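You operate a simulated robot arm through the tools that you are given. There is no shell and no other tool.

Carry out the task below with a simulated robot arm. There is one attempt and no reset: what you move stays moved.

TASK
Save frame 52 sharp at 24x, then again sharp at 36x.
Fine: watch the display; two pictures in all; leave that frame showing sharp at 36x, reel on, gate shut, lamp on.

It is judged by the outcome, as a careful person would: the job done as asked, and still so three seconds after it is handed in. It fails if anything else is knocked over, pushed out of place, dropped, spilled or broken.

THE ROBOT
A 7-joint arm with a two-finger parallel gripper, fixed in place. Base frame: the origin is on the floor under the middle of its stand, x ahead of it, y to its left, z up. Units: m, rad, N and s.
With the tool pointing down near the work surface it reaches from about 0.24 to 0.68 m from the base axis. Its first joint turns from -1.152 to 1.152 rad. Payload 2.4 kg.
Tool frame: the origin (TCP) lies between the finger pads and is the grasp point; the fingertips stand 0.03 m ahead of it; z points along the fingers, y is the line along which they close. Largest opening 0.094 m; finger width 0.028, thickness 0.01; the body of the gripper, 0.05 by 0.096 m, starts 0.055 m behind the TCP.
Orientation is that of the tool frame in the base frame, as a unit quaternion [x, y, z, w]. With the fingers straight down and closing along the base's y, the tool's x points along the base's -x, its y along +y and its z along -z.

THE INTERFACE
- The arm moves only by the tool play_rows. Its argument "series" is one flat list of numbers, 7 for each row, row after row: the shift along the base's x, y, z in m, then the turn, a rotation vector about the base's x, y, z in rad, then the finger opening in m, from 0 to 0.094. In form: [dx, dy, dz, ax, ay, az, gripper, dx, dy, dz, ax, ay, az, gripper, ...]. A call has 1 to 20 rows; each row shifts and turns the commanded pose from where the row before left it. Each row takes 0.2 s and may step no farther than 0.05 m and 0.15 rad from the row before; otherwise, or with a gripper value out of range, the whole call is refused. A pose out of reach is approached as far as the arm can. The call stops where the force on the tool passes 40 N (or 10 N more than at its start, if that is more) or the arm is blocked; 0.2 s more then pass. Each finger travels about 0.153 m/s and halts on what it meets, pressing with about 43 N; the grip force reading is that of the motor and also rises with nothing between the fingers. The clock runs only during rows and for 0.2 s after the last one: add rows that do not move to give the fingers time. It gives the time, the measured TCP pose, the force on the tool (base axes), the opening and the grip force at its end, in the units of the frame above (readings bear some noise), with the torque about the TCP (base axes, N m) and any sound that the robot's microphone picked up.
- Cameras (640 x 400 px; columns grow to the right, rows downward): "scene" is fixed at [0.032, 0.4686, 1.4457]; the picture's right is [-0.81, -0.58, 0.00], its down [-0.31, 0.43, -0.85] and it looks along [0.49, -0.69, -0.53] (base axes); focal length 340 px, centre (320, 200). "wrist" rides on the gripper at [0.076, 0.014, -0.102] in the tool frame; the picture's right is [-0.18, 0.98, 0.00], its down [-0.75, -0.14, -0.64] and it looks along [-0.63, -0.12, 0.77] (tool axes); focal length 243 px, centre (320, 200). There is no depth. A picture from a camera that has moved, and an enlarged one, comes with that camera's place and axes in the base frame and with its lens.
- camera(camera): a new picture of that camera. No time passes.
- enlarge(camera, box): a new picture of the part [left, top, right, bottom] of that camera's present view, enlarged. No time passes.
- close_job(): hands the job in; it is judged then, once.

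Places have to be worked out from the pictures, the camera data and where the tool is seen. Open the gripper and draw the arm clear of the work before you hand the job in, unless the task says otherwise.

The tools are called after "Call:" as name(argument=value, ...) on one line, values as JSON. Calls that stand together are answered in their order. play_rows: Moves the arm, as the interface text tells. Its arguments: {"type":"object","properties":{"series":{"type":"array","items":{"type":"number"}}},"required":["series"]} The other tools are called the same way: camera (camera) takes a picture; enlarge (camera, box) takes an enlarged picture of a part of a camera's view; close_job () hands the job in.

At the start:

```text
time: 0.0
tool_pos: [0.3571, -0.2035, 1.0587]
tcp_rot: [0.0, 1.0, 0.0, 0.0]
contact_force: [-0.1, -0.7, 0.7]
wrist_torque: [0.02, -0.02, 0.02]
gripper_width: 0.0942
grasp_force: 0.1
```

scene: 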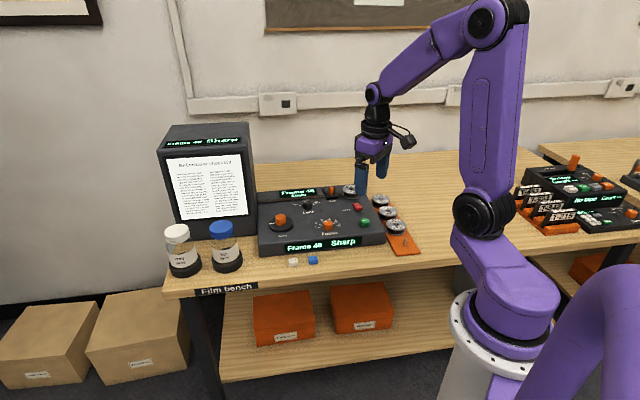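
wrist: 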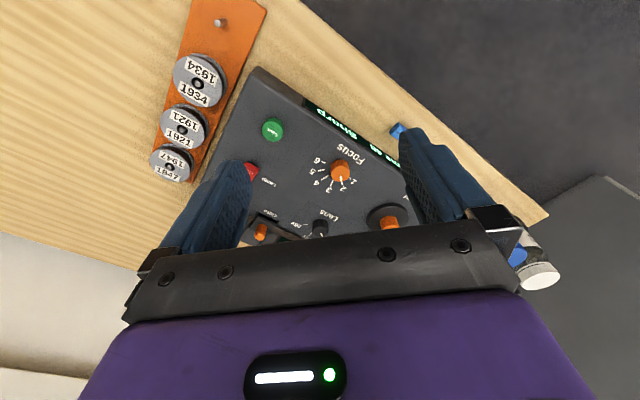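

I'll start by looking closely at the microfilm reader, its controls and displays before moving anything.

Call:
enlarge(camera="scene", box=[240, 170, 430, 270])

Call:
enlarge(camera="scene", box=[150, 110, 270, 220])

Call:
enlarge(camera="wrist", box=[140, 40, 460, 240])

```text
3.37 times, centred on (335, 220) of scene
camera zoom: at [0.032, 0.4686, 1.4457], right [-0.81, -0.58, 0.0], down [-0.31, 0.43, -0.85], along [0.49, -0.69, -0.53], focal length 1146 px, centre (270, 133)
```

zoom: 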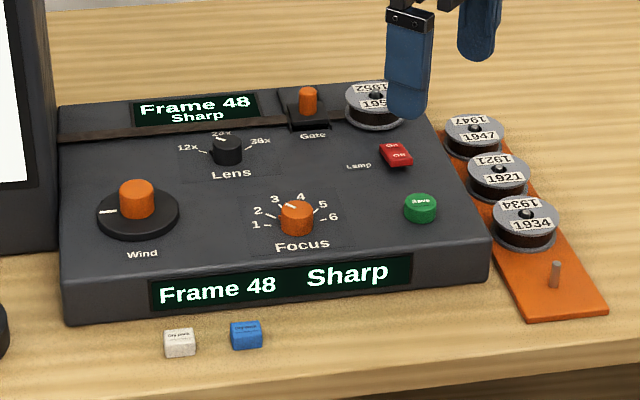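

```text
3.64 times, centred on (210, 165) of scene
camera zoom: at [0.032, 0.4686, 1.4457], right [-0.81, -0.58, 0.0], down [-0.31, 0.43, -0.85], along [0.49, -0.69, -0.53], focal length 1238 px, centre (720, 327)
```

zoom: 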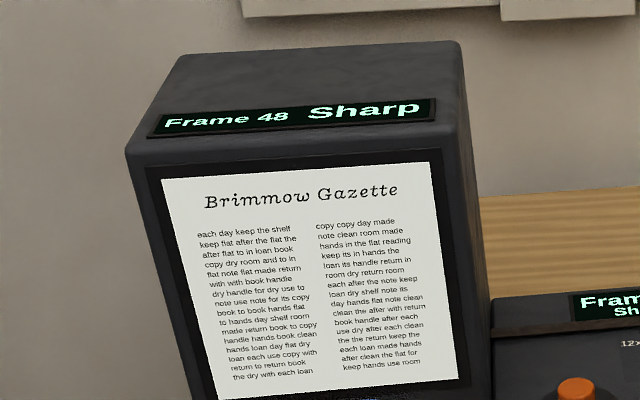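

```text
2.00 times, centred on (300, 140) of wrist
camera zoom: at [0.2817, -0.1905, 1.1612], right [0.18, 0.98, 0.0], down [0.75, -0.14, 0.64], along [0.63, -0.12, -0.77], focal length 485 px, centre (360, 320)
```

zoom: 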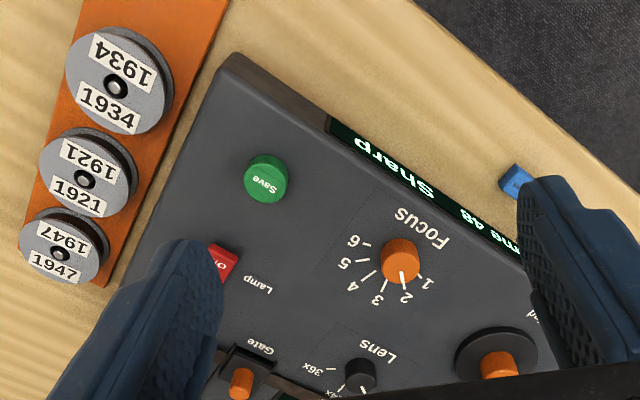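

The reader shows frame 48, sharp. I judge Save to be near (0.40,-0.27,0.86), Focus near (0.48,-0.20,0.86), Wind near (0.60,-0.13,0.865) and Lens near (0.56,-0.21,0.89). I'll raise the hand a little for a full overhead view of the panel.

Call:
play_rows(series=[0.02, 0.0, 0.03, 0, 0, 0, 0.094, 0.02, 0.0, 0.03, 0, 0, 0, 0.094, 0.02, 0.0, 0.03, 0, 0, 0, 0.094, 0.0, 0, 0, 0, 0, 0, 0.094])

```text
time: 1.0
tool_pos: [0.4174, -0.203, 1.1489]
tcp_rot: [0.0, 1.0, 0.0, -0.001]
contact_force: [1.1, -0.2, -0.4]
wrist_torque: [0.02, -0.03, -0.01]
gripper_width: 0.0943
grasp_force: 0.1
```

The hand is now higher, with its fingers still open. I'll take overview pictures and close-ups of the controls.

Call:
camera(camera="wrist")

Call:
enlarge(camera="scene", box=[295, 180, 375, 230])

Call:
enlarge(camera="scene", box=[255, 200, 345, 256])

Call:
camera(camera="scene")

```text
taken
camera wrist: at [0.3415, -0.1903, 1.2507], right [0.18, 0.98, 0.0], down [0.75, -0.14, 0.64], along [0.63, -0.12, -0.77], focal length 243 px, centre (320, 200)
```

wrist: 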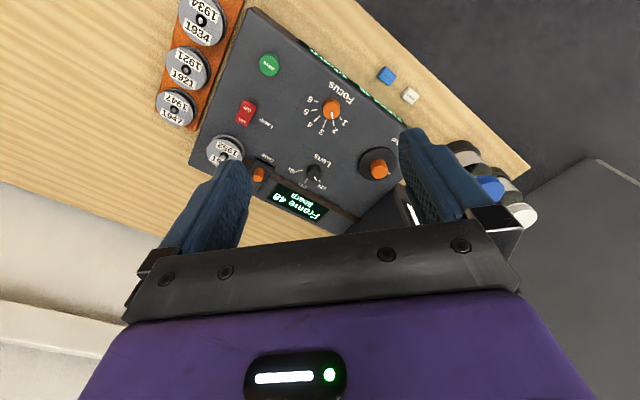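

```text
8.00 times, centred on (335, 205) of scene
camera zoom: at [0.032, 0.4686, 1.4457], right [-0.81, -0.58, 0.0], down [-0.31, 0.43, -0.85], along [0.49, -0.69, -0.53], focal length 2723 px, centre (200, 160)
```

zoom: 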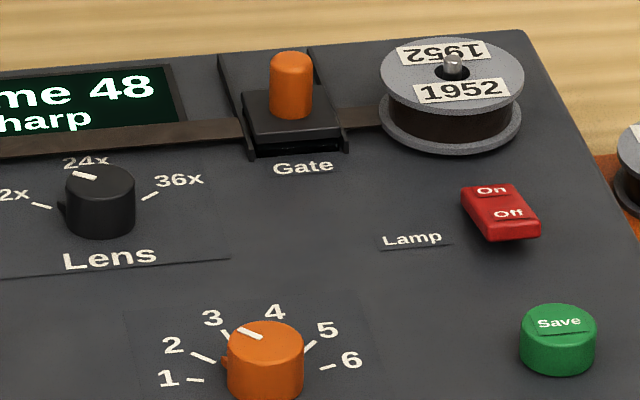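

```text
7.11 times, centred on (300, 228) of scene
camera zoom: at [0.032, 0.4686, 1.4457], right [-0.81, -0.58, 0.0], down [-0.31, 0.43, -0.85], along [0.49, -0.69, -0.53], focal length 2420 px, centre (462, 1)
```

zoom: 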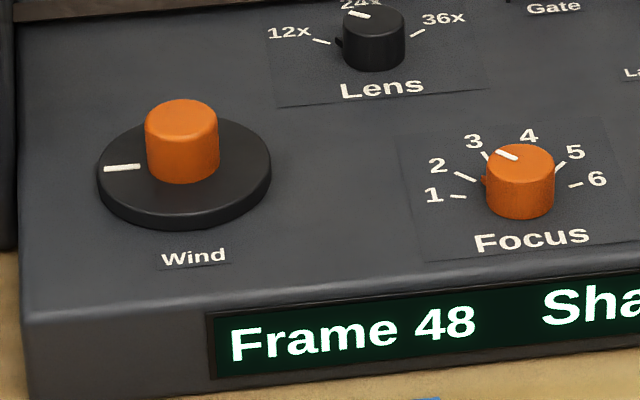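

```text
taken
```

scene: 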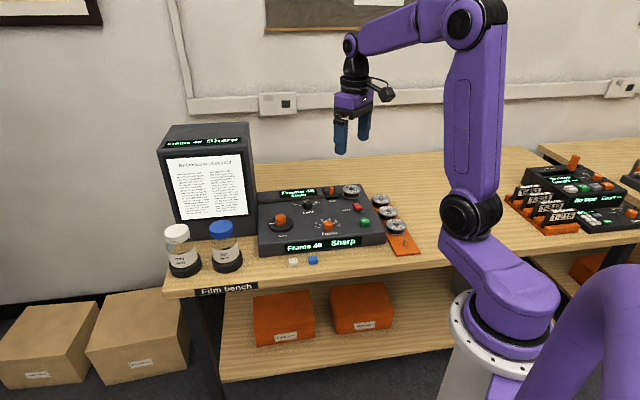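

The lens pointer looks to be at 12x and Focus near 2. I'll zoom the wrist view on the knobs to locate them precisely and read their pointers.

Call:
enlarge(camera="wrist", box=[240, 80, 416, 190])

Call:
enlarge(camera="wrist", box=[180, 40, 308, 120])

Call:
enlarge(camera="wrist", box=[190, 120, 350, 220])

Call:
enlarge(camera="scene", box=[250, 180, 350, 242])

```text
3.64 times, centred on (328, 135) of wrist
camera zoom: at [0.3415, -0.1903, 1.2507], right [0.18, 0.98, 0.0], down [0.75, -0.14, 0.64], along [0.63, -0.12, -0.77], focal length 882 px, centre (291, 436)
```

zoom: 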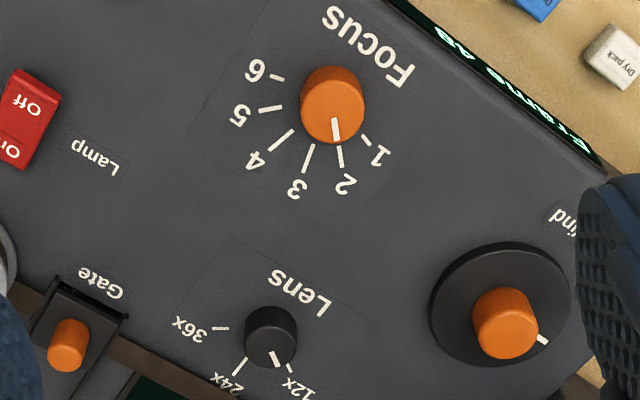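

```text
5.00 times, centred on (244, 80) of wrist
camera zoom: at [0.3415, -0.1903, 1.2507], right [0.18, 0.98, 0.0], down [0.75, -0.14, 0.64], along [0.63, -0.12, -0.77], focal length 1213 px, centre (700, 800)
```

zoom: 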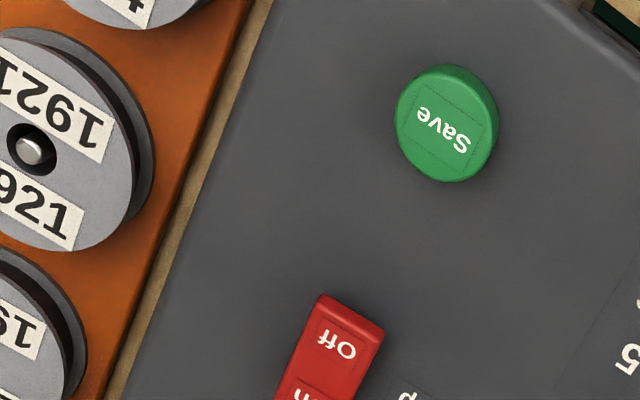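

```text
4.00 times, centred on (270, 170) of wrist
camera zoom: at [0.3415, -0.1903, 1.2507], right [0.18, 0.98, 0.0], down [0.75, -0.14, 0.64], along [0.63, -0.12, -0.77], focal length 970 px, centre (520, 320)
```

zoom: 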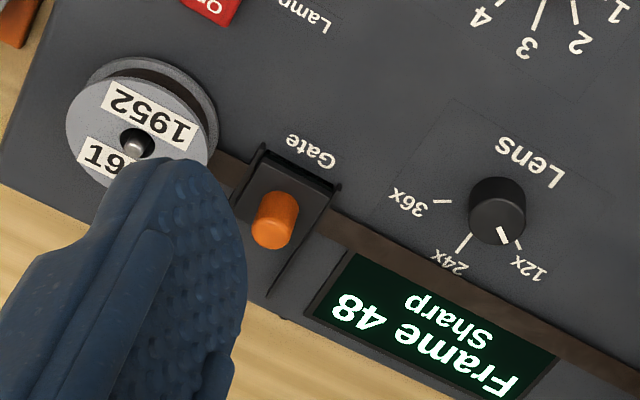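

```text
6.40 times, centred on (300, 211) of scene
camera zoom: at [0.032, 0.4686, 1.4457], right [-0.81, -0.58, 0.0], down [-0.31, 0.43, -0.85], along [0.49, -0.69, -0.53], focal length 2178 px, centre (448, 130)
```

zoom: 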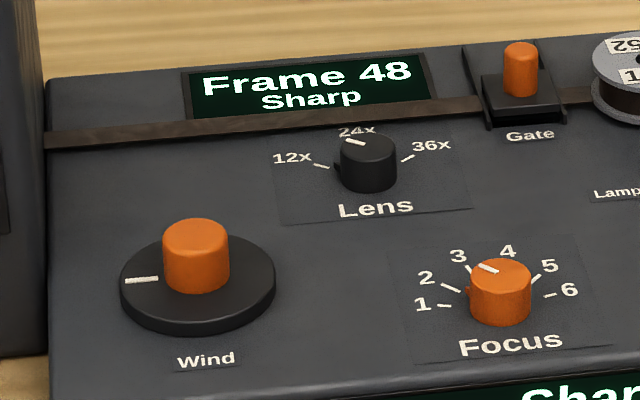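

The panel is flat at about z 0.848. The Wind disc is near (0.600,-0.127), the Lens knob top near (0.593,-0.248,0.866) and the Focus knob top near (0.479,-0.197,0.867). The screen box stands close to Wind, so I'll look at its clearance.

Call:
enlarge(camera="wrist", box=[320, 140, 544, 280])

Call:
enlarge(camera="scene", box=[150, 110, 310, 280])

```text
2.86 times, centred on (432, 210) of wrist
camera zoom: at [0.3415, -0.1903, 1.2507], right [0.18, 0.98, 0.0], down [0.75, -0.14, 0.64], along [0.63, -0.12, -0.77], focal length 693 px, centre (0, 171)
```

zoom: 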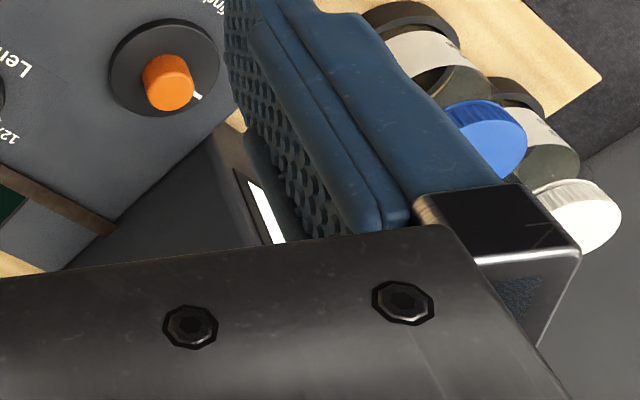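

```text
2.35 times, centred on (230, 195) of scene
camera zoom: at [0.032, 0.4686, 1.4457], right [-0.81, -0.58, 0.0], down [-0.31, 0.43, -0.85], along [0.49, -0.69, -0.53], focal length 801 px, centre (532, 212)
```

zoom: 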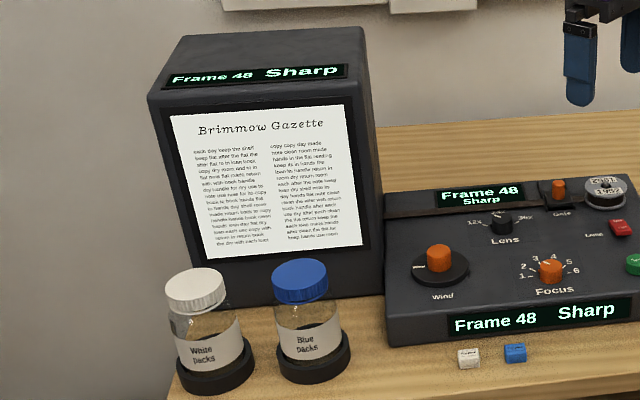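

The box's near corner is about 7 cm from the Wind knob, so a hand at yaw near 0 clears it. I'll hover above the Wind knob at (0.601,-0.128) with the fingers at 0.06 and check alignment with the wrist camera.

Call:
play_rows(series=[0.0306, 0.0125, -0.033, 0, 0, 0, 0.06, 0.0306, 0.0125, -0.033, 0, 0, 0, 0.06, 0.0306, 0.0125, -0.033, 0, 0, 0, 0.06, 0.0306, 0.0125, -0.033, 0, 0, 0, 0.06, 0.0306, 0.0125, -0.033, 0, 0, 0, 0.06, 0.0306, 0.0125, -0.033, 0, 0, 0, 0.06, 0, 0, 0, 0, 0, 0, 0.06])

Call:
camera(camera="wrist")

Call:
enlarge(camera="scene", box=[230, 120, 390, 260])

```text
time: 2.6
tool_pos: [0.6018, -0.1286, 0.951]
tcp_rot: [0.001, 1.0, 0.0, -0.001]
contact_force: [-0.1, 0.7, 0.4]
wrist_torque: [-0.01, 0.04, -0.02]
gripper_width: 0.06
grasp_force: 0.1
```

```text
taken
camera wrist: at [0.5254, -0.1156, 1.0537], right [0.18, 0.98, 0.0], down [0.75, -0.14, 0.64], along [0.63, -0.12, -0.77], focal length 243 px, centre (320, 200)
```

wrist: 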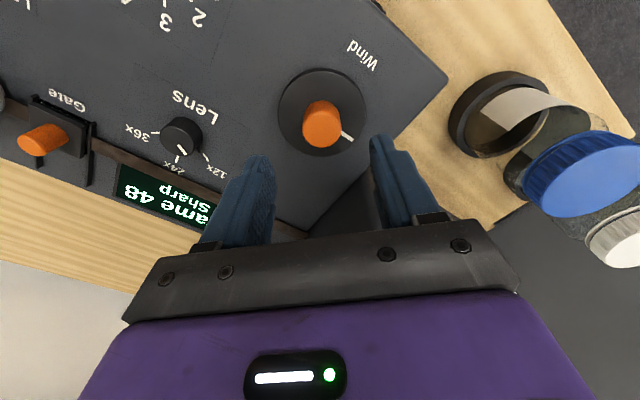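

```text
2.86 times, centred on (310, 190) of scene
camera zoom: at [0.032, 0.4686, 1.4457], right [-0.81, -0.58, 0.0], down [-0.31, 0.43, -0.85], along [0.49, -0.69, -0.53], focal length 972 px, centre (349, 229)
```

zoom: 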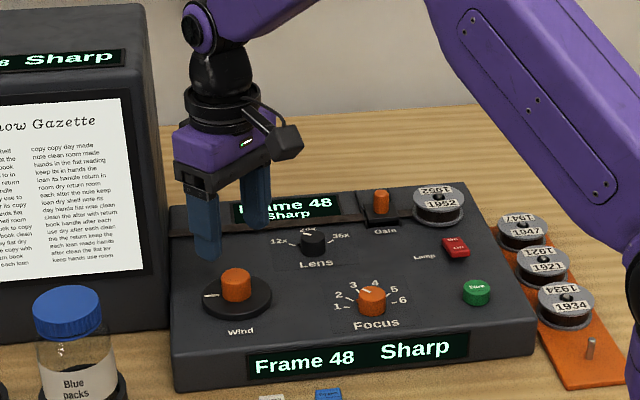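

The hand hovers above the Wind knob. I'll zoom in to measure its offset from the finger centreline.

Call:
enlarge(camera="wrist", box=[240, 50, 400, 200])

```text
2.67 times, centred on (320, 125) of wrist
camera zoom: at [0.5254, -0.1156, 1.0537], right [0.18, 0.98, 0.0], down [0.75, -0.14, 0.64], along [0.63, -0.12, -0.77], focal length 647 px, centre (320, 400)
```

zoom: 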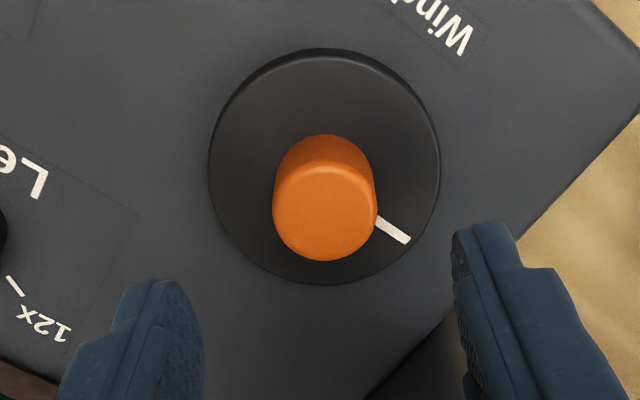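

The knob centre measures about (0.6005,-0.128), within 1–2 mm of the TCP. I'll descend to TCP z≈0.891, keeping the fingertips above the disc, and close on the knob.

Call:
play_rows(series=[-0.001, 0.0005, -0.02, 0, 0, 0, 0.06, 0, 0, -0.02, 0, 0, 0, 0.06, 0, 0, -0.01, 0, 0, 0, 0.06, 0, 0, -0.01, 0, 0, 0, 0.06, 0, 0, 0, 0, 0, 0, 0.06])

Call:
enlarge(camera="wrist", box=[220, 50, 420, 200])

Call:
enlarge(camera="scene", box=[240, 180, 340, 245])

```text
time: 3.8
tool_pos: [0.6004, -0.1289, 0.8904]
tcp_rot: [0.0, 1.0, -0.001, 0.0]
contact_force: [0.3, -0.7, -0.1]
wrist_torque: [-0.02, -0.03, 0.03]
gripper_width: 0.0601
grasp_force: 0.0
```

```text
2.67 times, centred on (320, 125) of wrist
camera zoom: at [0.5246, -0.1154, 0.9932], right [0.18, 0.98, 0.0], down [0.75, -0.14, 0.64], along [0.63, -0.12, -0.77], focal length 647 px, centre (320, 400)
```

zoom: 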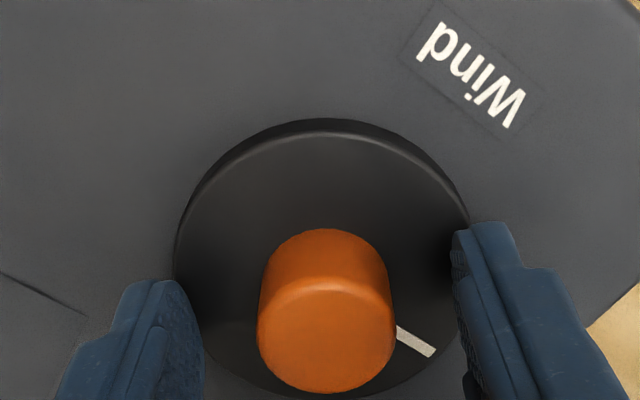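

```text
6.15 times, centred on (290, 212) of scene
camera zoom: at [0.032, 0.4686, 1.4457], right [-0.81, -0.58, 0.0], down [-0.31, 0.43, -0.85], along [0.49, -0.69, -0.53], focal length 2094 px, centre (505, 123)
```

zoom: 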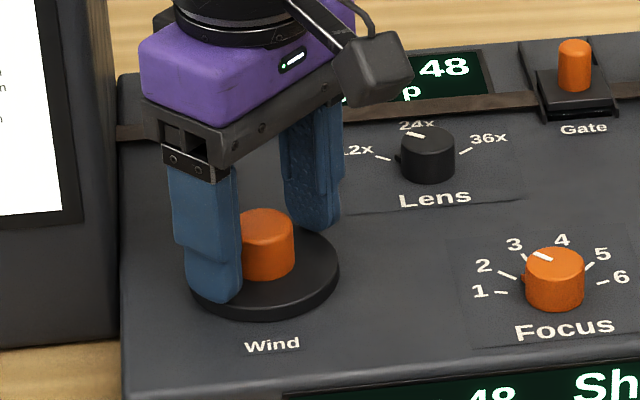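

The fingers straddle the knob symmetrically. I'll close on it and hold.

Call:
play_rows(series=[0, 0, 0, 0, 0, 0, 0.025, 0, 0, 0, 0, 0, 0, 0.02, 0, 0, 0, 0, 0, 0, 0.02])

Call:
enlarge(camera="scene", box=[240, 180, 400, 260])

```text
time: 4.6
tool_pos: [0.6013, -0.1283, 0.8907]
tcp_rot: [-0.001, 1.0, 0.0, 0.0]
contact_force: [1.0, 6.6, -2.4]
wrist_torque: [0.17, -0.02, 0.0]
gripper_width: 0.0294
grasp_force: 45.5
```

```text
4.00 times, centred on (320, 220) of scene
camera zoom: at [0.0321, 0.4687, 1.4457], right [-0.81, -0.58, 0.0], down [-0.31, 0.43, -0.85], along [0.49, -0.69, -0.53], focal length 1361 px, centre (320, 120)
```

zoom: 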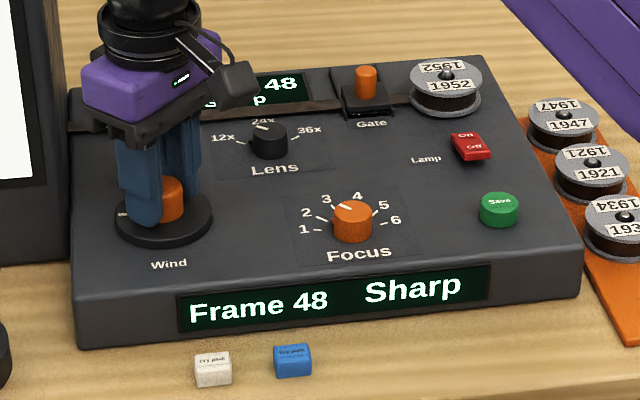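

The knob is gripped at 29 mm. I'll turn it clockwise a little (0.3 rad, seen from above) and watch the frame number.

Call:
play_rows(series=[0, 0, 0, 0, 0, -0.1, 0.02, 0, 0, 0, 0, 0, -0.1, 0.02, 0, 0, 0, 0, 0, -0.1, 0.02, 0, 0, 0, 0, 0, 0, 0.02])

Call:
enlarge(camera="scene", box=[240, 180, 400, 260])

```text
time: 5.6
tool_pos: [0.6017, -0.1268, 0.8899]
tcp_rot: [0.149, 0.989, 0.0, -0.001]
contact_force: [-2.1, 11.7, -0.9]
wrist_torque: [0.26, -0.45, -0.03]
gripper_width: 0.0295
grasp_force: 44.5
```

```text
4.00 times, centred on (320, 220) of scene
camera zoom: at [0.032, 0.4689, 1.4456], right [-0.81, -0.58, 0.0], down [-0.31, 0.43, -0.85], along [0.49, -0.69, -0.53], focal length 1361 px, centre (320, 120)
```

zoom: 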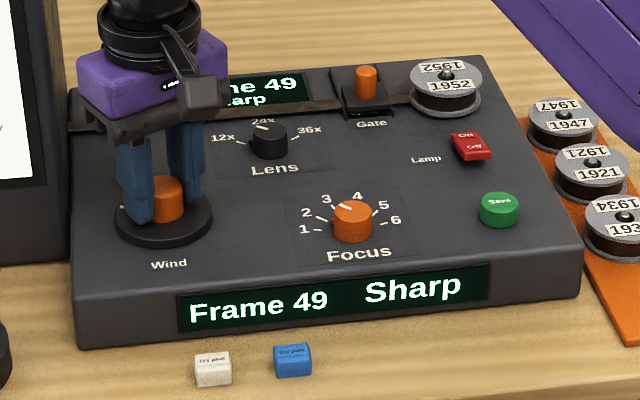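

The display shows frame 49 after 0.3 rad clockwise. I'll ease the side force with a 1 mm shift in +y and continue another 0.3 rad.

Call:
play_rows(series=[0, 0.001, 0, 0, 0, -0.1, 0.02, 0, 0, 0, 0, 0, -0.1, 0.02, 0, 0, 0, 0, 0, -0.1, 0.02, 0, 0, 0, 0, 0, 0, 0.02])

Call:
enlarge(camera="scene", box=[240, 180, 400, 260])

```text
time: 6.6
tool_pos: [0.6015, -0.1269, 0.8902]
tcp_rot: [0.297, 0.955, 0.001, 0.001]
contact_force: [5.9, 6.3, -6.5]
wrist_torque: [0.6, 0.31, 0.01]
gripper_width: 0.029
grasp_force: 45.1
```

```text
4.00 times, centred on (320, 220) of scene
camera zoom: at [0.0323, 0.4687, 1.4457], right [-0.81, -0.58, 0.0], down [-0.31, 0.43, -0.85], along [0.49, -0.69, -0.53], focal length 1361 px, centre (320, 120)
```

zoom: 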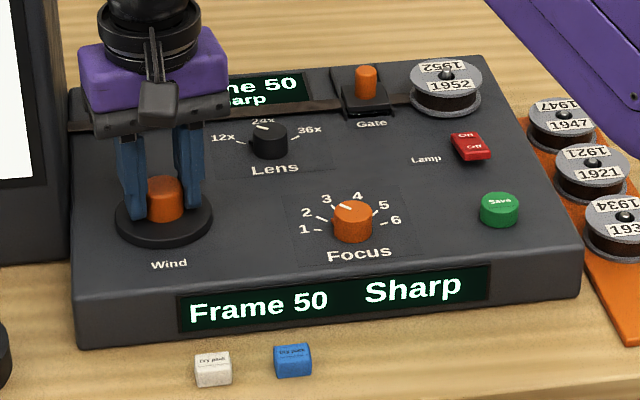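

The display shows frame 50 after 0.6 rad in all. I'll continue another 0.3 rad.

Call:
play_rows(series=[0, 0, 0, 0, 0, -0.1, 0.02, 0, 0, 0, 0, 0, -0.1, 0.02, 0, 0, 0, 0, 0, -0.1, 0.02, 0, 0, 0, 0, 0, 0, 0.02])

Call:
enlarge(camera="scene", box=[240, 180, 400, 260])

```text
time: 7.6
tool_pos: [0.6013, -0.126, 0.8898]
tcp_rot: [0.436, 0.9, -0.001, 0.0]
contact_force: [4.3, 6.6, -10.3]
wrist_torque: [-0.38, -0.49, 0.0]
gripper_width: 0.0292
grasp_force: 45.2
```

```text
4.00 times, centred on (320, 220) of scene
camera zoom: at [0.0323, 0.4687, 1.4457], right [-0.81, -0.58, 0.0], down [-0.31, 0.43, -0.85], along [0.49, -0.69, -0.53], focal length 1361 px, centre (320, 120)
```

zoom: 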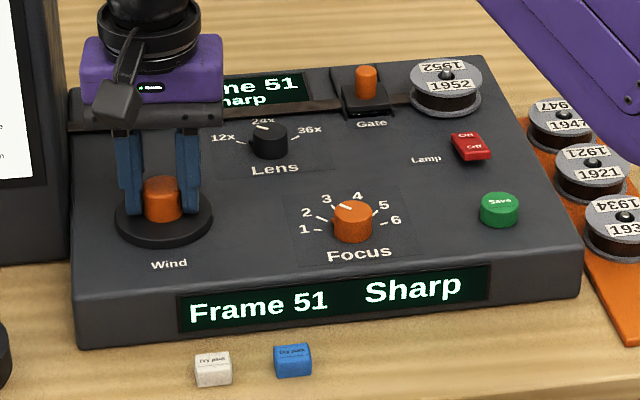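

The display shows frame 51. I'll continue another 0.3 rad; the wrist camera is still swinging well in front of the screen box.

Call:
play_rows(series=[0, 0, 0, 0, 0, -0.1, 0.02, 0, 0, 0, 0, 0, -0.1, 0.02, 0, 0, 0, 0, 0, -0.08, 0.02, 0, 0, 0, 0, 0, 0, 0.02])

Call:
enlarge(camera="scene", box=[240, 180, 400, 260])

```text
time: 8.6
tool_pos: [0.6007, -0.1272, 0.8901]
tcp_rot: [0.557, 0.831, 0.0, 0.0]
contact_force: [10.1, 3.7, -11.9]
wrist_torque: [0.6, -0.1, 0.0]
gripper_width: 0.0292
grasp_force: 45.1
```

```text
4.00 times, centred on (320, 220) of scene
camera zoom: at [0.0325, 0.4686, 1.4457], right [-0.81, -0.58, 0.0], down [-0.31, 0.43, -0.85], along [0.49, -0.69, -0.53], focal length 1361 px, centre (320, 120)
```

zoom: 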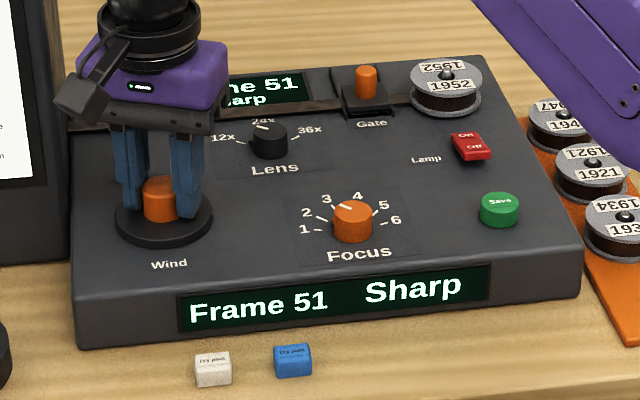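

Still 51 at about 1.18 rad, which suggests roughly 0.35 rad per frame. I'll check the camera's clearance to the screen box before turning further.

Call:
enlarge(camera="scene", box=[160, 120, 330, 260])

Call:
camera(camera="wrist")

```text
2.86 times, centred on (245, 190) of scene
camera zoom: at [0.0325, 0.4686, 1.4457], right [-0.81, -0.58, 0.0], down [-0.31, 0.43, -0.85], along [0.49, -0.69, -0.53], focal length 972 px, centre (534, 229)
```

zoom: 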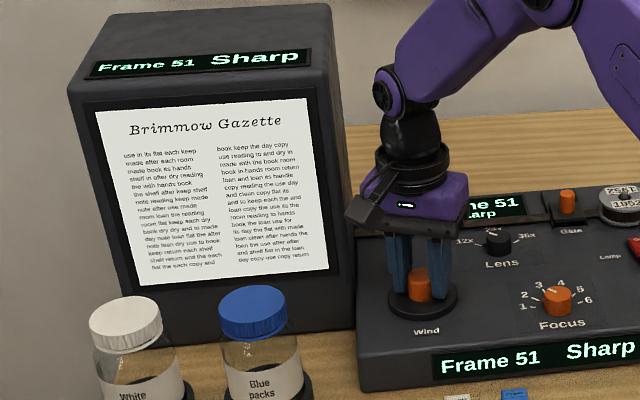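

```text
taken
camera wrist: at [0.5852, -0.0523, 0.9932], right [0.98, 0.2, 0.0], down [0.15, -0.75, 0.64], along [0.13, -0.63, -0.77], focal length 243 px, centre (320, 200)
```

wrist: 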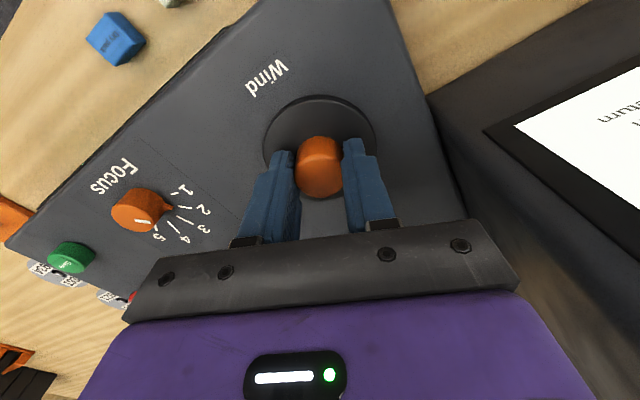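

The camera is in front of the box with clearance to spare. I'll turn another 0.2 rad to centre on frame 52.

Call:
play_rows(series=[0, 0, 0, 0, 0, -0.1, 0.02, 0, 0, 0, 0, 0, -0.1, 0.02, 0, 0, 0, 0, 0, 0, 0.02])

Call:
enlarge(camera="scene", box=[240, 180, 400, 260])

```text
time: 9.4
tool_pos: [0.6014, -0.1262, 0.8913]
tcp_rot: [0.638, 0.77, 0.0, 0.0]
contact_force: [10.4, 4.1, -12.2]
wrist_torque: [0.54, -0.36, 0.0]
gripper_width: 0.0295
grasp_force: 45.0
```

```text
4.00 times, centred on (320, 220) of scene
camera zoom: at [0.0325, 0.4686, 1.4457], right [-0.81, -0.58, 0.0], down [-0.31, 0.43, -0.85], along [0.49, -0.69, -0.53], focal length 1361 px, centre (320, 120)
```

zoom: 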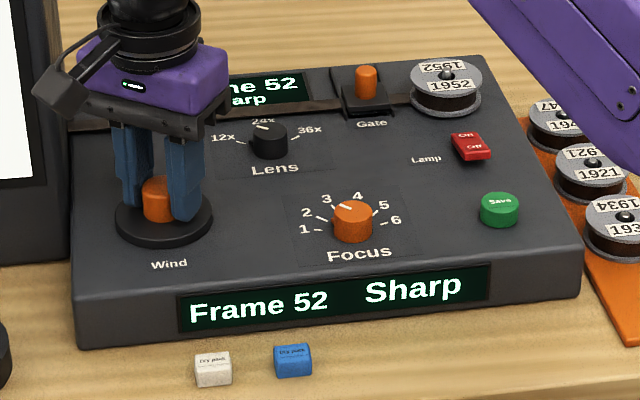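

The display shows frame 52, sharp. I'll open the fingers and lift straight up.

Call:
play_rows(series=[0, 0, 0, 0, 0, 0, 0.035, 0, 0, 0, 0, 0, 0, 0.06, 0, 0, 0, 0, 0, 0, 0.06, 0, 0, 0.02, 0, 0, 0, 0.06, 0, 0, 0.03, 0, 0, 0, 0.06, 0, 0, 0.04, 0, 0, 0, 0.06, 0, 0, 0, 0, 0, 0, 0.06])

Call:
enlarge(camera="scene", box=[240, 180, 400, 260])

```text
time: 11.0
tool_pos: [0.6004, -0.1274, 0.9799]
tcp_rot: [0.636, 0.772, 0.001, 0.0]
contact_force: [0.5, -0.2, 1.0]
wrist_torque: [0.01, 0.0, 0.07]
gripper_width: 0.0599
grasp_force: 0.0
```

```text
4.00 times, centred on (320, 220) of scene
camera zoom: at [0.032, 0.4686, 1.4457], right [-0.81, -0.58, 0.0], down [-0.31, 0.43, -0.85], along [0.49, -0.69, -0.53], focal length 1361 px, centre (320, 120)
```

zoom: 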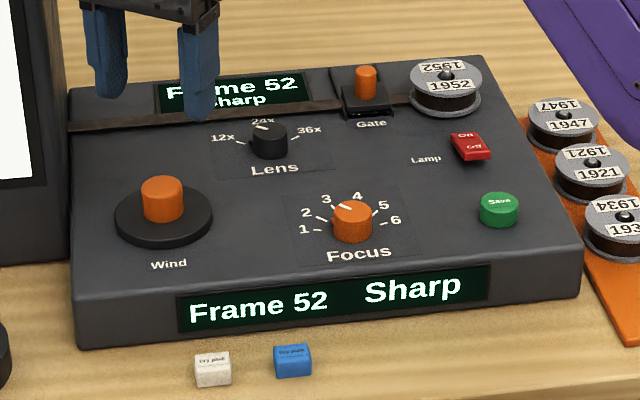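

Frame 52 holds after release. Now for the Lens knob near (0.593,-0.248): I'll move above it while turning the hand back counter-clockwise, so I'll have room to turn clockwise from 12x.

Call:
play_rows(series=[-0.0006, -0.01, -0.0025, 0, 0, 0.144, 0.05, -0.0006, -0.01, -0.0025, 0, 0, 0.144, 0.05, -0.0006, -0.01, -0.0025, 0, 0, 0.144, 0.05, -0.0006, -0.01, -0.0025, 0, 0, 0.144, 0.05, -0.0006, -0.01, -0.0025, 0, 0, 0.144, 0.05, -0.0006, -0.01, -0.0025, 0, 0, 0.144, 0.05, -0.0006, -0.01, -0.0025, 0, 0, 0.144, 0.05, -0.0006, -0.01, -0.0025, 0, 0, 0.144, 0.05, -0.0006, -0.01, -0.0025, 0, 0, 0.144, 0.05, -0.0006, -0.01, -0.0025, 0, 0, 0.144, 0.05, -0.0006, -0.01, -0.0025, 0, 0, 0.144, 0.05, -0.0006, -0.01, -0.0025, 0, 0, 0.144, 0.05, 0, 0, 0, 0, 0, 0, 0.05])

Call:
enlarge(camera="wrist", box=[220, 50, 420, 200])

Call:
enlarge(camera="scene", box=[240, 160, 400, 260])

```text
time: 13.8
tool_pos: [0.5933, -0.2479, 0.9506]
tcp_rot: [-0.175, 0.985, 0.0, 0.0]
contact_force: [0.6, -0.1, -0.4]
wrist_torque: [0.02, 0.0, 0.04]
gripper_width: 0.0499
grasp_force: 0.0
```

```text
2.67 times, centred on (320, 125) of wrist
camera zoom: at [0.517, -0.261, 1.0527], right [-0.16, 0.99, 0.0], down [0.76, 0.13, 0.64], along [0.63, 0.11, -0.77], focal length 647 px, centre (320, 400)
```

zoom: 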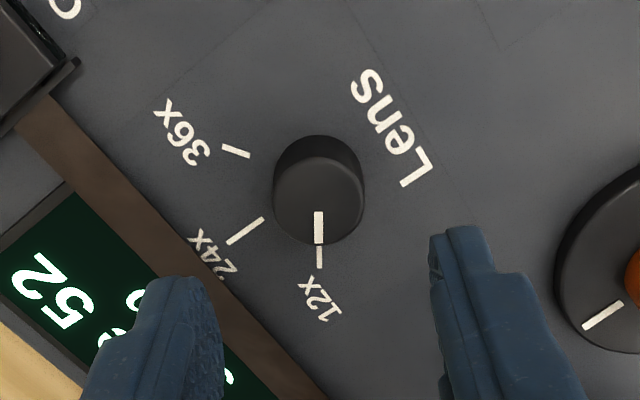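

```text
4.00 times, centred on (320, 210) of scene
camera zoom: at [0.032, 0.4686, 1.4457], right [-0.81, -0.58, 0.0], down [-0.31, 0.43, -0.85], along [0.49, -0.69, -0.53], focal length 1361 px, centre (320, 160)
```

zoom: 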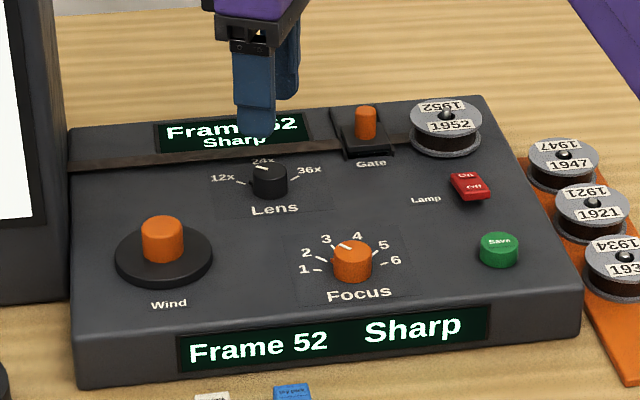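

The lens pointer is at 12x, with tick spacing around 54°. The knob centre computes to (0.594,-0.248), right under the TCP, so I'll descend to z≈0.886 and look.

Call:
play_rows(series=[0.0004, -0.0002, -0.02, 0, 0, 0, 0.05, 0, 0, -0.02, 0, 0, 0, 0.05, 0, 0, -0.014, 0, 0, 0, 0.05, 0, 0, -0.01, 0, 0, 0, 0.05, 0, 0, 0, 0, 0, 0, 0.05])

Call:
enlarge(camera="wrist", box=[220, 50, 420, 200])

Call:
enlarge(camera="scene", box=[270, 170, 350, 220])

```text
time: 15.0
tool_pos: [0.5934, -0.2462, 0.8863]
tcp_rot: [-0.173, 0.985, 0.0, -0.001]
contact_force: [-0.7, 0.8, -0.3]
wrist_torque: [0.01, 0.0, -0.01]
gripper_width: 0.0503
grasp_force: 0.1
```

```text
2.67 times, centred on (320, 125) of wrist
camera zoom: at [0.5173, -0.2607, 0.9894], right [-0.16, 0.99, 0.0], down [0.76, 0.12, 0.64], along [0.63, 0.1, -0.77], focal length 647 px, centre (320, 400)
```

zoom: 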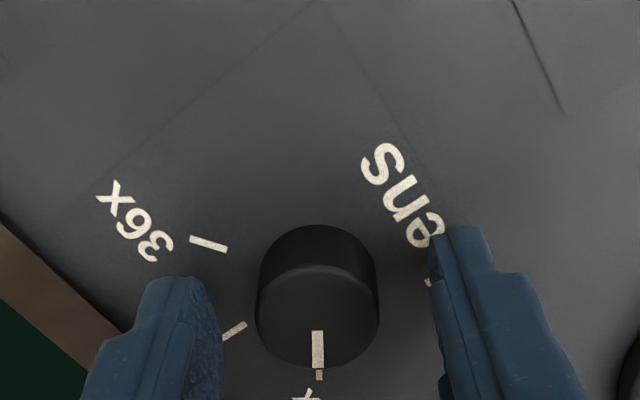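

```text
8.00 times, centred on (310, 195) of scene
camera zoom: at [0.032, 0.4686, 1.4457], right [-0.81, -0.58, 0.0], down [-0.31, 0.43, -0.85], along [0.49, -0.69, -0.53], focal length 2723 px, centre (400, 240)
```

zoom: 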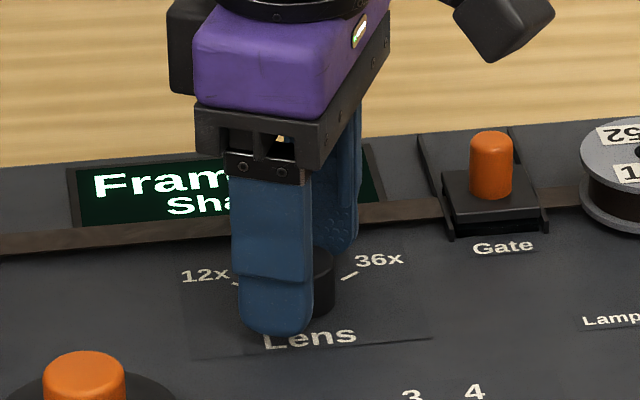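

The fingers straddle the knob and the pointer nub lies between them. I'll close on it.

Call:
play_rows(series=[0, 0, 0, 0, 0, 0, 0.025, 0, 0, 0, 0, 0, 0, 0.018, 0, 0, 0, 0, 0, 0, 0.018])

Call:
enlarge(camera="wrist", box=[220, 50, 420, 200])

```text
time: 15.8
tool_pos: [0.5933, -0.2493, 0.8868]
tcp_rot: [-0.173, 0.985, -0.001, -0.001]
contact_force: [3.5, -3.8, -4.7]
wrist_torque: [-0.13, -0.31, 0.01]
gripper_width: 0.0271
grasp_force: 44.9
```

```text
2.67 times, centred on (320, 125) of wrist
camera zoom: at [0.5174, -0.2611, 0.9893], right [-0.16, 0.99, 0.0], down [0.76, 0.12, 0.64], along [0.63, 0.1, -0.77], focal length 647 px, centre (320, 400)
```

zoom: 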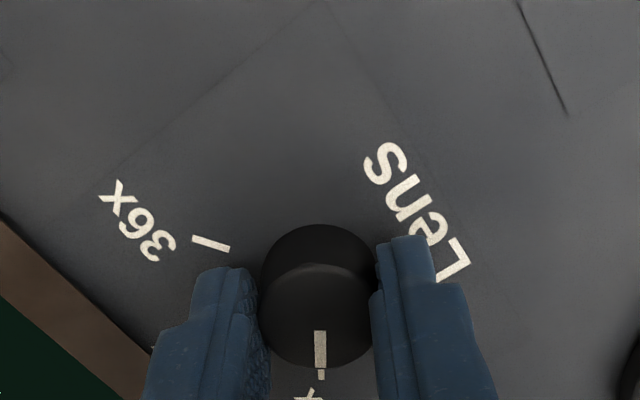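

The knob is gripped at 27 mm. I'll turn it clockwise 0.9 rad in small steps and check where the pointer sits relative to 24x.

Call:
play_rows(series=[0, 0, 0, 0, 0, -0.1, 0.018, 0, 0, 0, 0, 0, -0.1, 0.018, 0, 0, 0, 0, 0, -0.1, 0.018, 0, 0, 0, 0, 0, -0.1, 0.018, 0, 0, 0, 0, 0, -0.1, 0.018, 0, 0, 0, 0, 0, -0.1, 0.018, 0, 0, 0, 0, 0, -0.1, 0.018, 0, 0, 0, 0, 0, -0.1, 0.018, 0, 0, 0, 0, 0, -0.1, 0.018, 0, 0, 0, 0, 0, 0, 0.018])

Call:
enlarge(camera="wrist", box=[220, 50, 420, 200])

Call:
enlarge(camera="scene", box=[240, 160, 400, 260])

```text
time: 18.0
tool_pos: [0.5931, -0.2461, 0.8861]
tcp_rot: [0.274, 0.962, 0.0, 0.0]
contact_force: [6.5, -6.5, -2.9]
wrist_torque: [-0.12, -0.03, -0.03]
gripper_width: 0.027
grasp_force: 44.4
```

```text
2.67 times, centred on (320, 125) of wrist
camera zoom: at [0.5366, -0.1963, 0.9893], right [0.67, 0.74, 0.0], down [0.57, -0.52, 0.64], along [0.47, -0.43, -0.77], focal length 647 px, centre (320, 400)
```

zoom: 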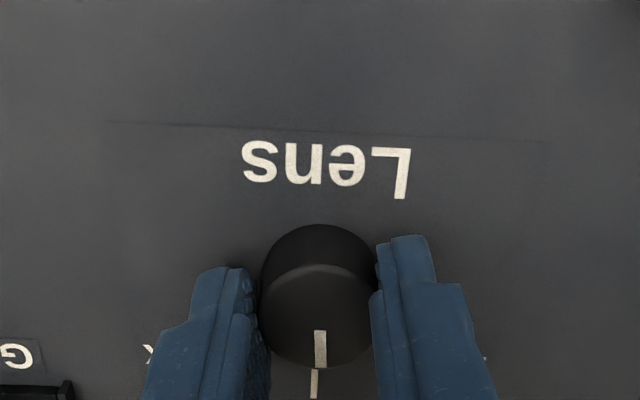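

```text
4.00 times, centred on (320, 210) of scene
camera zoom: at [0.0322, 0.4684, 1.4458], right [-0.81, -0.58, 0.0], down [-0.31, 0.43, -0.85], along [0.49, -0.69, -0.53], focal length 1361 px, centre (320, 160)
```

zoom: 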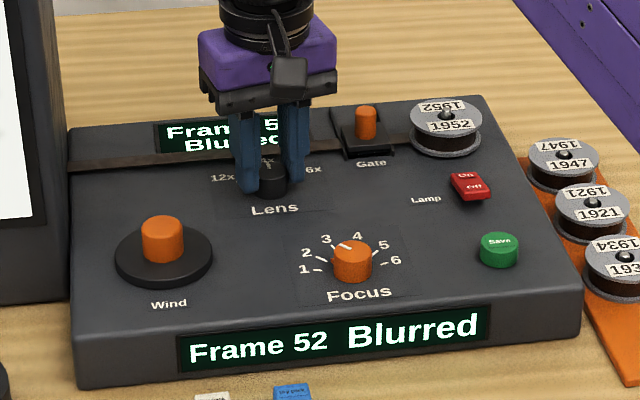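

The display now says Blurred and the pointer is about 2–3° short of the 24x tick. I'll turn a touch further (0.05 rad) and then release and lift.

Call:
play_rows(series=[0, 0, 0, 0, 0, -0.05, 0.018, 0, 0, 0, 0, 0, 0, 0.018, 0, 0, 0, 0, 0, 0, 0.035, 0, 0, 0, 0, 0, 0, 0.05, 0, 0, 0, 0, 0, 0, 0.05, 0, 0, 0.02, 0, 0, 0, 0.05, 0, 0, 0.03, 0, 0, 0, 0.05, 0, 0, 0.03, 0, 0, 0, 0.05, 0, 0, 0, 0, 0, 0, 0.05])

Call:
enlarge(camera="wrist", box=[220, 50, 420, 200])

Call:
enlarge(camera="scene", box=[240, 160, 400, 260])

```text
time: 20.0
tool_pos: [0.5944, -0.2472, 0.9674]
tcp_rot: [0.295, 0.955, 0.001, 0.001]
contact_force: [0.2, -0.7, 0.1]
wrist_torque: [0.0, 0.02, 0.03]
gripper_width: 0.0503
grasp_force: 0.0
```

```text
2.67 times, centred on (320, 125) of wrist
camera zoom: at [0.5391, -0.1936, 1.0694], right [0.71, 0.71, 0.0], down [0.54, -0.54, 0.64], along [0.45, -0.45, -0.77], focal length 647 px, centre (320, 400)
```

zoom: 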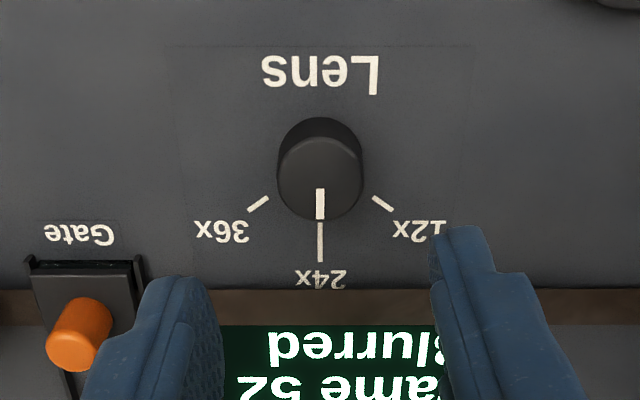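

```text
4.00 times, centred on (320, 210) of scene
camera zoom: at [0.032, 0.4686, 1.4457], right [-0.81, -0.58, 0.0], down [-0.31, 0.43, -0.85], along [0.49, -0.69, -0.53], focal length 1361 px, centre (320, 160)
```

zoom: 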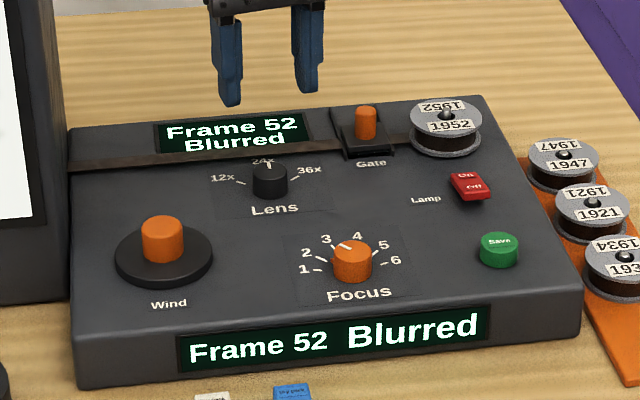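

The lens sits exactly on 24x and the display reads Blurred. Next is Focus near (0.479,-0.197): I'll move above it and turn the hand back to yaw about +0.3.

Call:
play_rows(series=[-0.0165, 0.0072, -0.0024, 0, 0, 0.1286, 0.05, -0.0165, 0.0072, -0.0024, 0, 0, 0.1286, 0.05, -0.0165, 0.0072, -0.0024, 0, 0, 0.1286, 0.05, -0.0165, 0.0072, -0.0024, 0, 0, 0.1286, 0.05, -0.0165, 0.0072, -0.0024, 0, 0, 0.1286, 0.05, -0.0165, 0.0072, -0.0024, 0, 0, 0.1286, 0.05, -0.0165, 0.0072, -0.0024, 0, 0, 0.1286, 0.05, 0, 0, 0, 0, 0, 0, 0.05])

Call:
enlarge(camera="wrist", box=[220, 50, 420, 200])

```text
time: 21.8
tool_pos: [0.4774, -0.1968, 0.9487]
tcp_rot: [-0.15, 0.989, 0.0, 0.0]
contact_force: [0.1, 0.6, -0.2]
wrist_torque: [0.0, 0.0, -0.03]
gripper_width: 0.05
grasp_force: 0.0
```

```text
2.67 times, centred on (320, 125) of wrist
camera zoom: at [0.4012, -0.2069, 1.0522], right [-0.11, 0.99, 0.0], down [0.76, 0.09, 0.64], along [0.64, 0.07, -0.77], focal length 647 px, centre (320, 400)
```

zoom: 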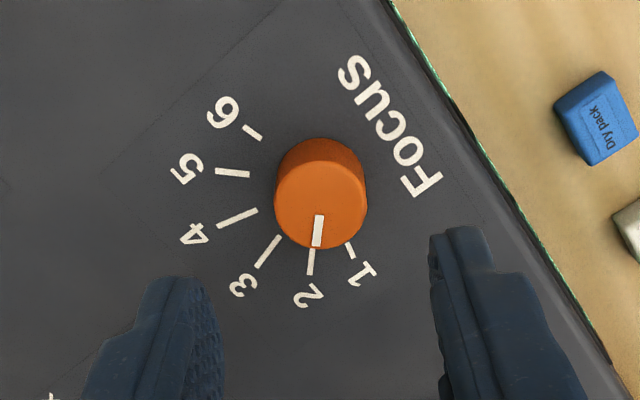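

The pointer is on 2 and the knob centre computes to (0.479,-0.197). I'll shift 1.5 mm in x, descend to z≈0.886 and close.

Call:
play_rows(series=[0.0015, 0, -0.02, 0, 0, 0, 0.05, 0, 0, -0.02, 0, 0, 0, 0.05, 0, 0, -0.014, 0, 0, 0, 0.05, 0, 0, -0.01, 0, 0, 0, 0.05, 0, 0, 0, 0, 0, 0, 0.05, 0, 0, 0, 0, 0, 0, 0.025, 0, 0, 0, 0, 0, 0, 0.018, 0, 0, 0, 0, 0, 0, 0.018])

Call:
enlarge(camera="wrist", box=[220, 50, 420, 200])

Call:
enlarge(camera="scene", box=[240, 160, 400, 260])

```text
time: 23.6
tool_pos: [0.48, -0.1971, 0.8859]
tcp_rot: [-0.149, 0.989, 0.0, 0.0]
contact_force: [0.3, 1.6, -4.0]
wrist_torque: [0.14, -0.22, 0.03]
gripper_width: 0.0271
grasp_force: 45.2
```

```text
2.67 times, centred on (320, 125) of wrist
camera zoom: at [0.4023, -0.2066, 0.9877], right [-0.11, 0.99, 0.0], down [0.76, 0.09, 0.64], along [0.64, 0.07, -0.77], focal length 647 px, centre (320, 400)
```

zoom: 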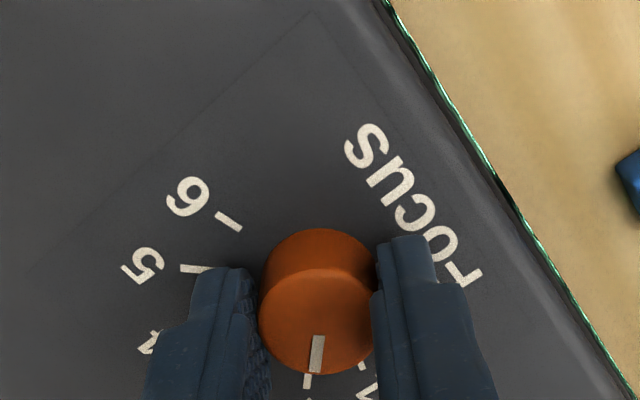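

```text
4.00 times, centred on (320, 210) of scene
camera zoom: at [0.0321, 0.4686, 1.4457], right [-0.81, -0.58, 0.0], down [-0.31, 0.43, -0.85], along [0.49, -0.69, -0.53], focal length 1361 px, centre (320, 160)
```

zoom: 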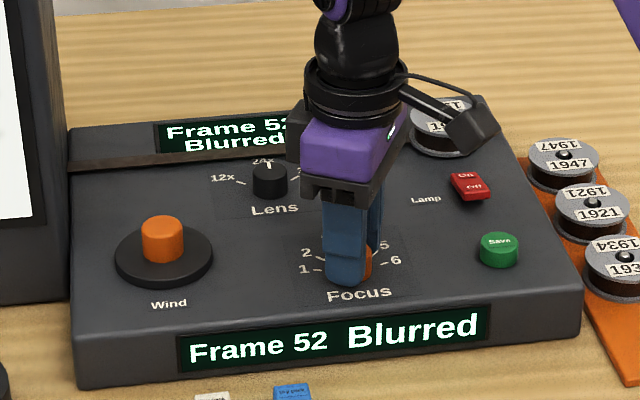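

The Focus knob is gripped and both displays are visible. I'll turn it clockwise 0.25 rad and read the display.

Call:
play_rows(series=[0, 0, 0, 0, 0, -0.125, 0.018, 0, 0, 0, 0, 0, -0.125, 0.018, 0, 0, 0, 0, 0, 0, 0.018])

Call:
enlarge(camera="scene", box=[240, 180, 400, 260])

```text
time: 24.4
tool_pos: [0.4786, -0.1975, 0.8841]
tcp_rot: [-0.024, 1.0, 0.0, -0.001]
contact_force: [-1.0, 3.3, -8.9]
wrist_torque: [0.1, -0.76, 0.02]
gripper_width: 0.0273
grasp_force: 44.5
```

```text
4.00 times, centred on (320, 220) of scene
camera zoom: at [0.0321, 0.4686, 1.4457], right [-0.81, -0.58, 0.0], down [-0.31, 0.43, -0.85], along [0.49, -0.69, -0.53], focal length 1361 px, centre (320, 120)
```

zoom: 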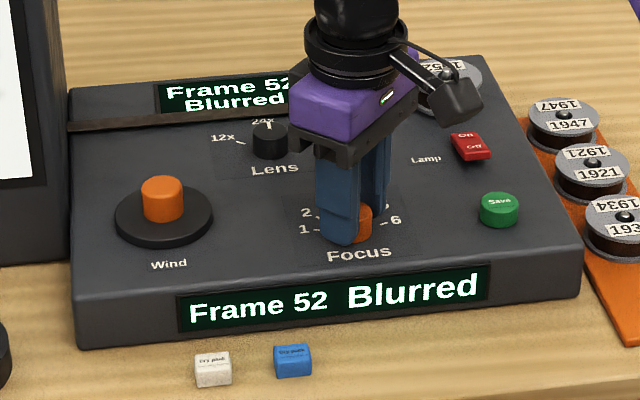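

Still blurred at about 2.5. I'll continue another 0.25 rad clockwise.

Call:
play_rows(series=[0, 0, 0, 0, 0, -0.125, 0.018, 0, 0, 0, 0, 0, -0.125, 0.018, 0, 0, 0, 0, 0, 0, 0.018])

Call:
enlarge(camera="scene", box=[240, 180, 400, 260])

```text
time: 25.2
tool_pos: [0.4794, -0.1965, 0.885]
tcp_rot: [0.101, 0.995, 0.0, -0.002]
contact_force: [-0.5, 5.2, -16.6]
wrist_torque: [-0.01, -0.61, -0.01]
gripper_width: 0.0273
grasp_force: 45.0
```

```text
4.00 times, centred on (320, 220) of scene
camera zoom: at [0.0322, 0.4686, 1.4457], right [-0.81, -0.58, 0.0], down [-0.31, 0.43, -0.85], along [0.49, -0.69, -0.53], focal length 1361 px, centre (320, 120)
```

zoom: 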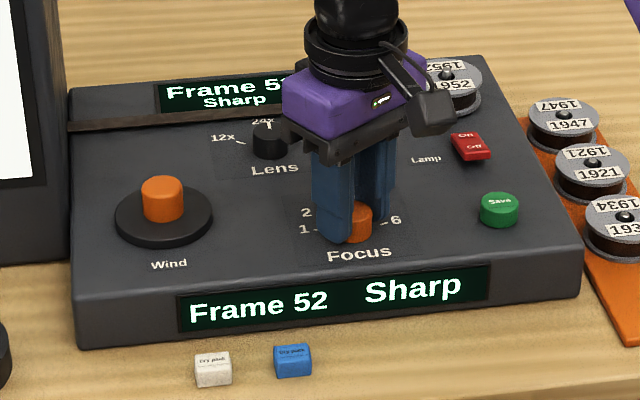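

Sharp at about 3 on the dial. To be well inside the sharp zone I'll probe a bit further, 0.1 rad.

Call:
play_rows(series=[0, 0, -0.001, 0, 0, -0.1, 0.018, 0, 0, 0, 0, 0, 0, 0.018])

Call:
enlarge(camera="scene", box=[240, 180, 400, 260])

```text
time: 25.8
tool_pos: [0.478, -0.1966, 0.8853]
tcp_rot: [0.151, 0.989, 0.0, -0.002]
contact_force: [-3.7, 7.2, 6.8]
wrist_torque: [0.5, 1.07, 0.0]
gripper_width: 0.0272
grasp_force: 45.3
```

```text
4.00 times, centred on (320, 220) of scene
camera zoom: at [0.0319, 0.4688, 1.4456], right [-0.81, -0.58, 0.0], down [-0.31, 0.43, -0.85], along [0.49, -0.69, -0.53], focal length 1361 px, centre (320, 120)
```

zoom: 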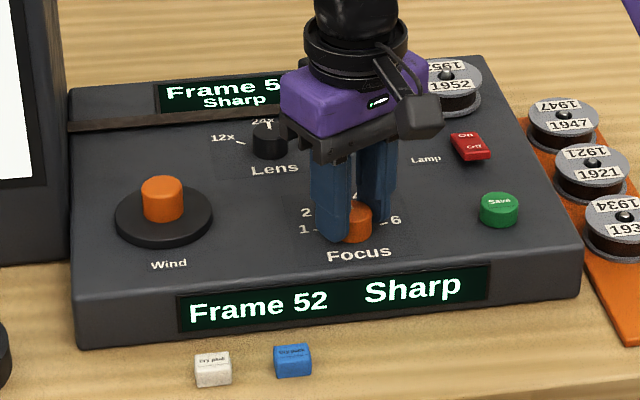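

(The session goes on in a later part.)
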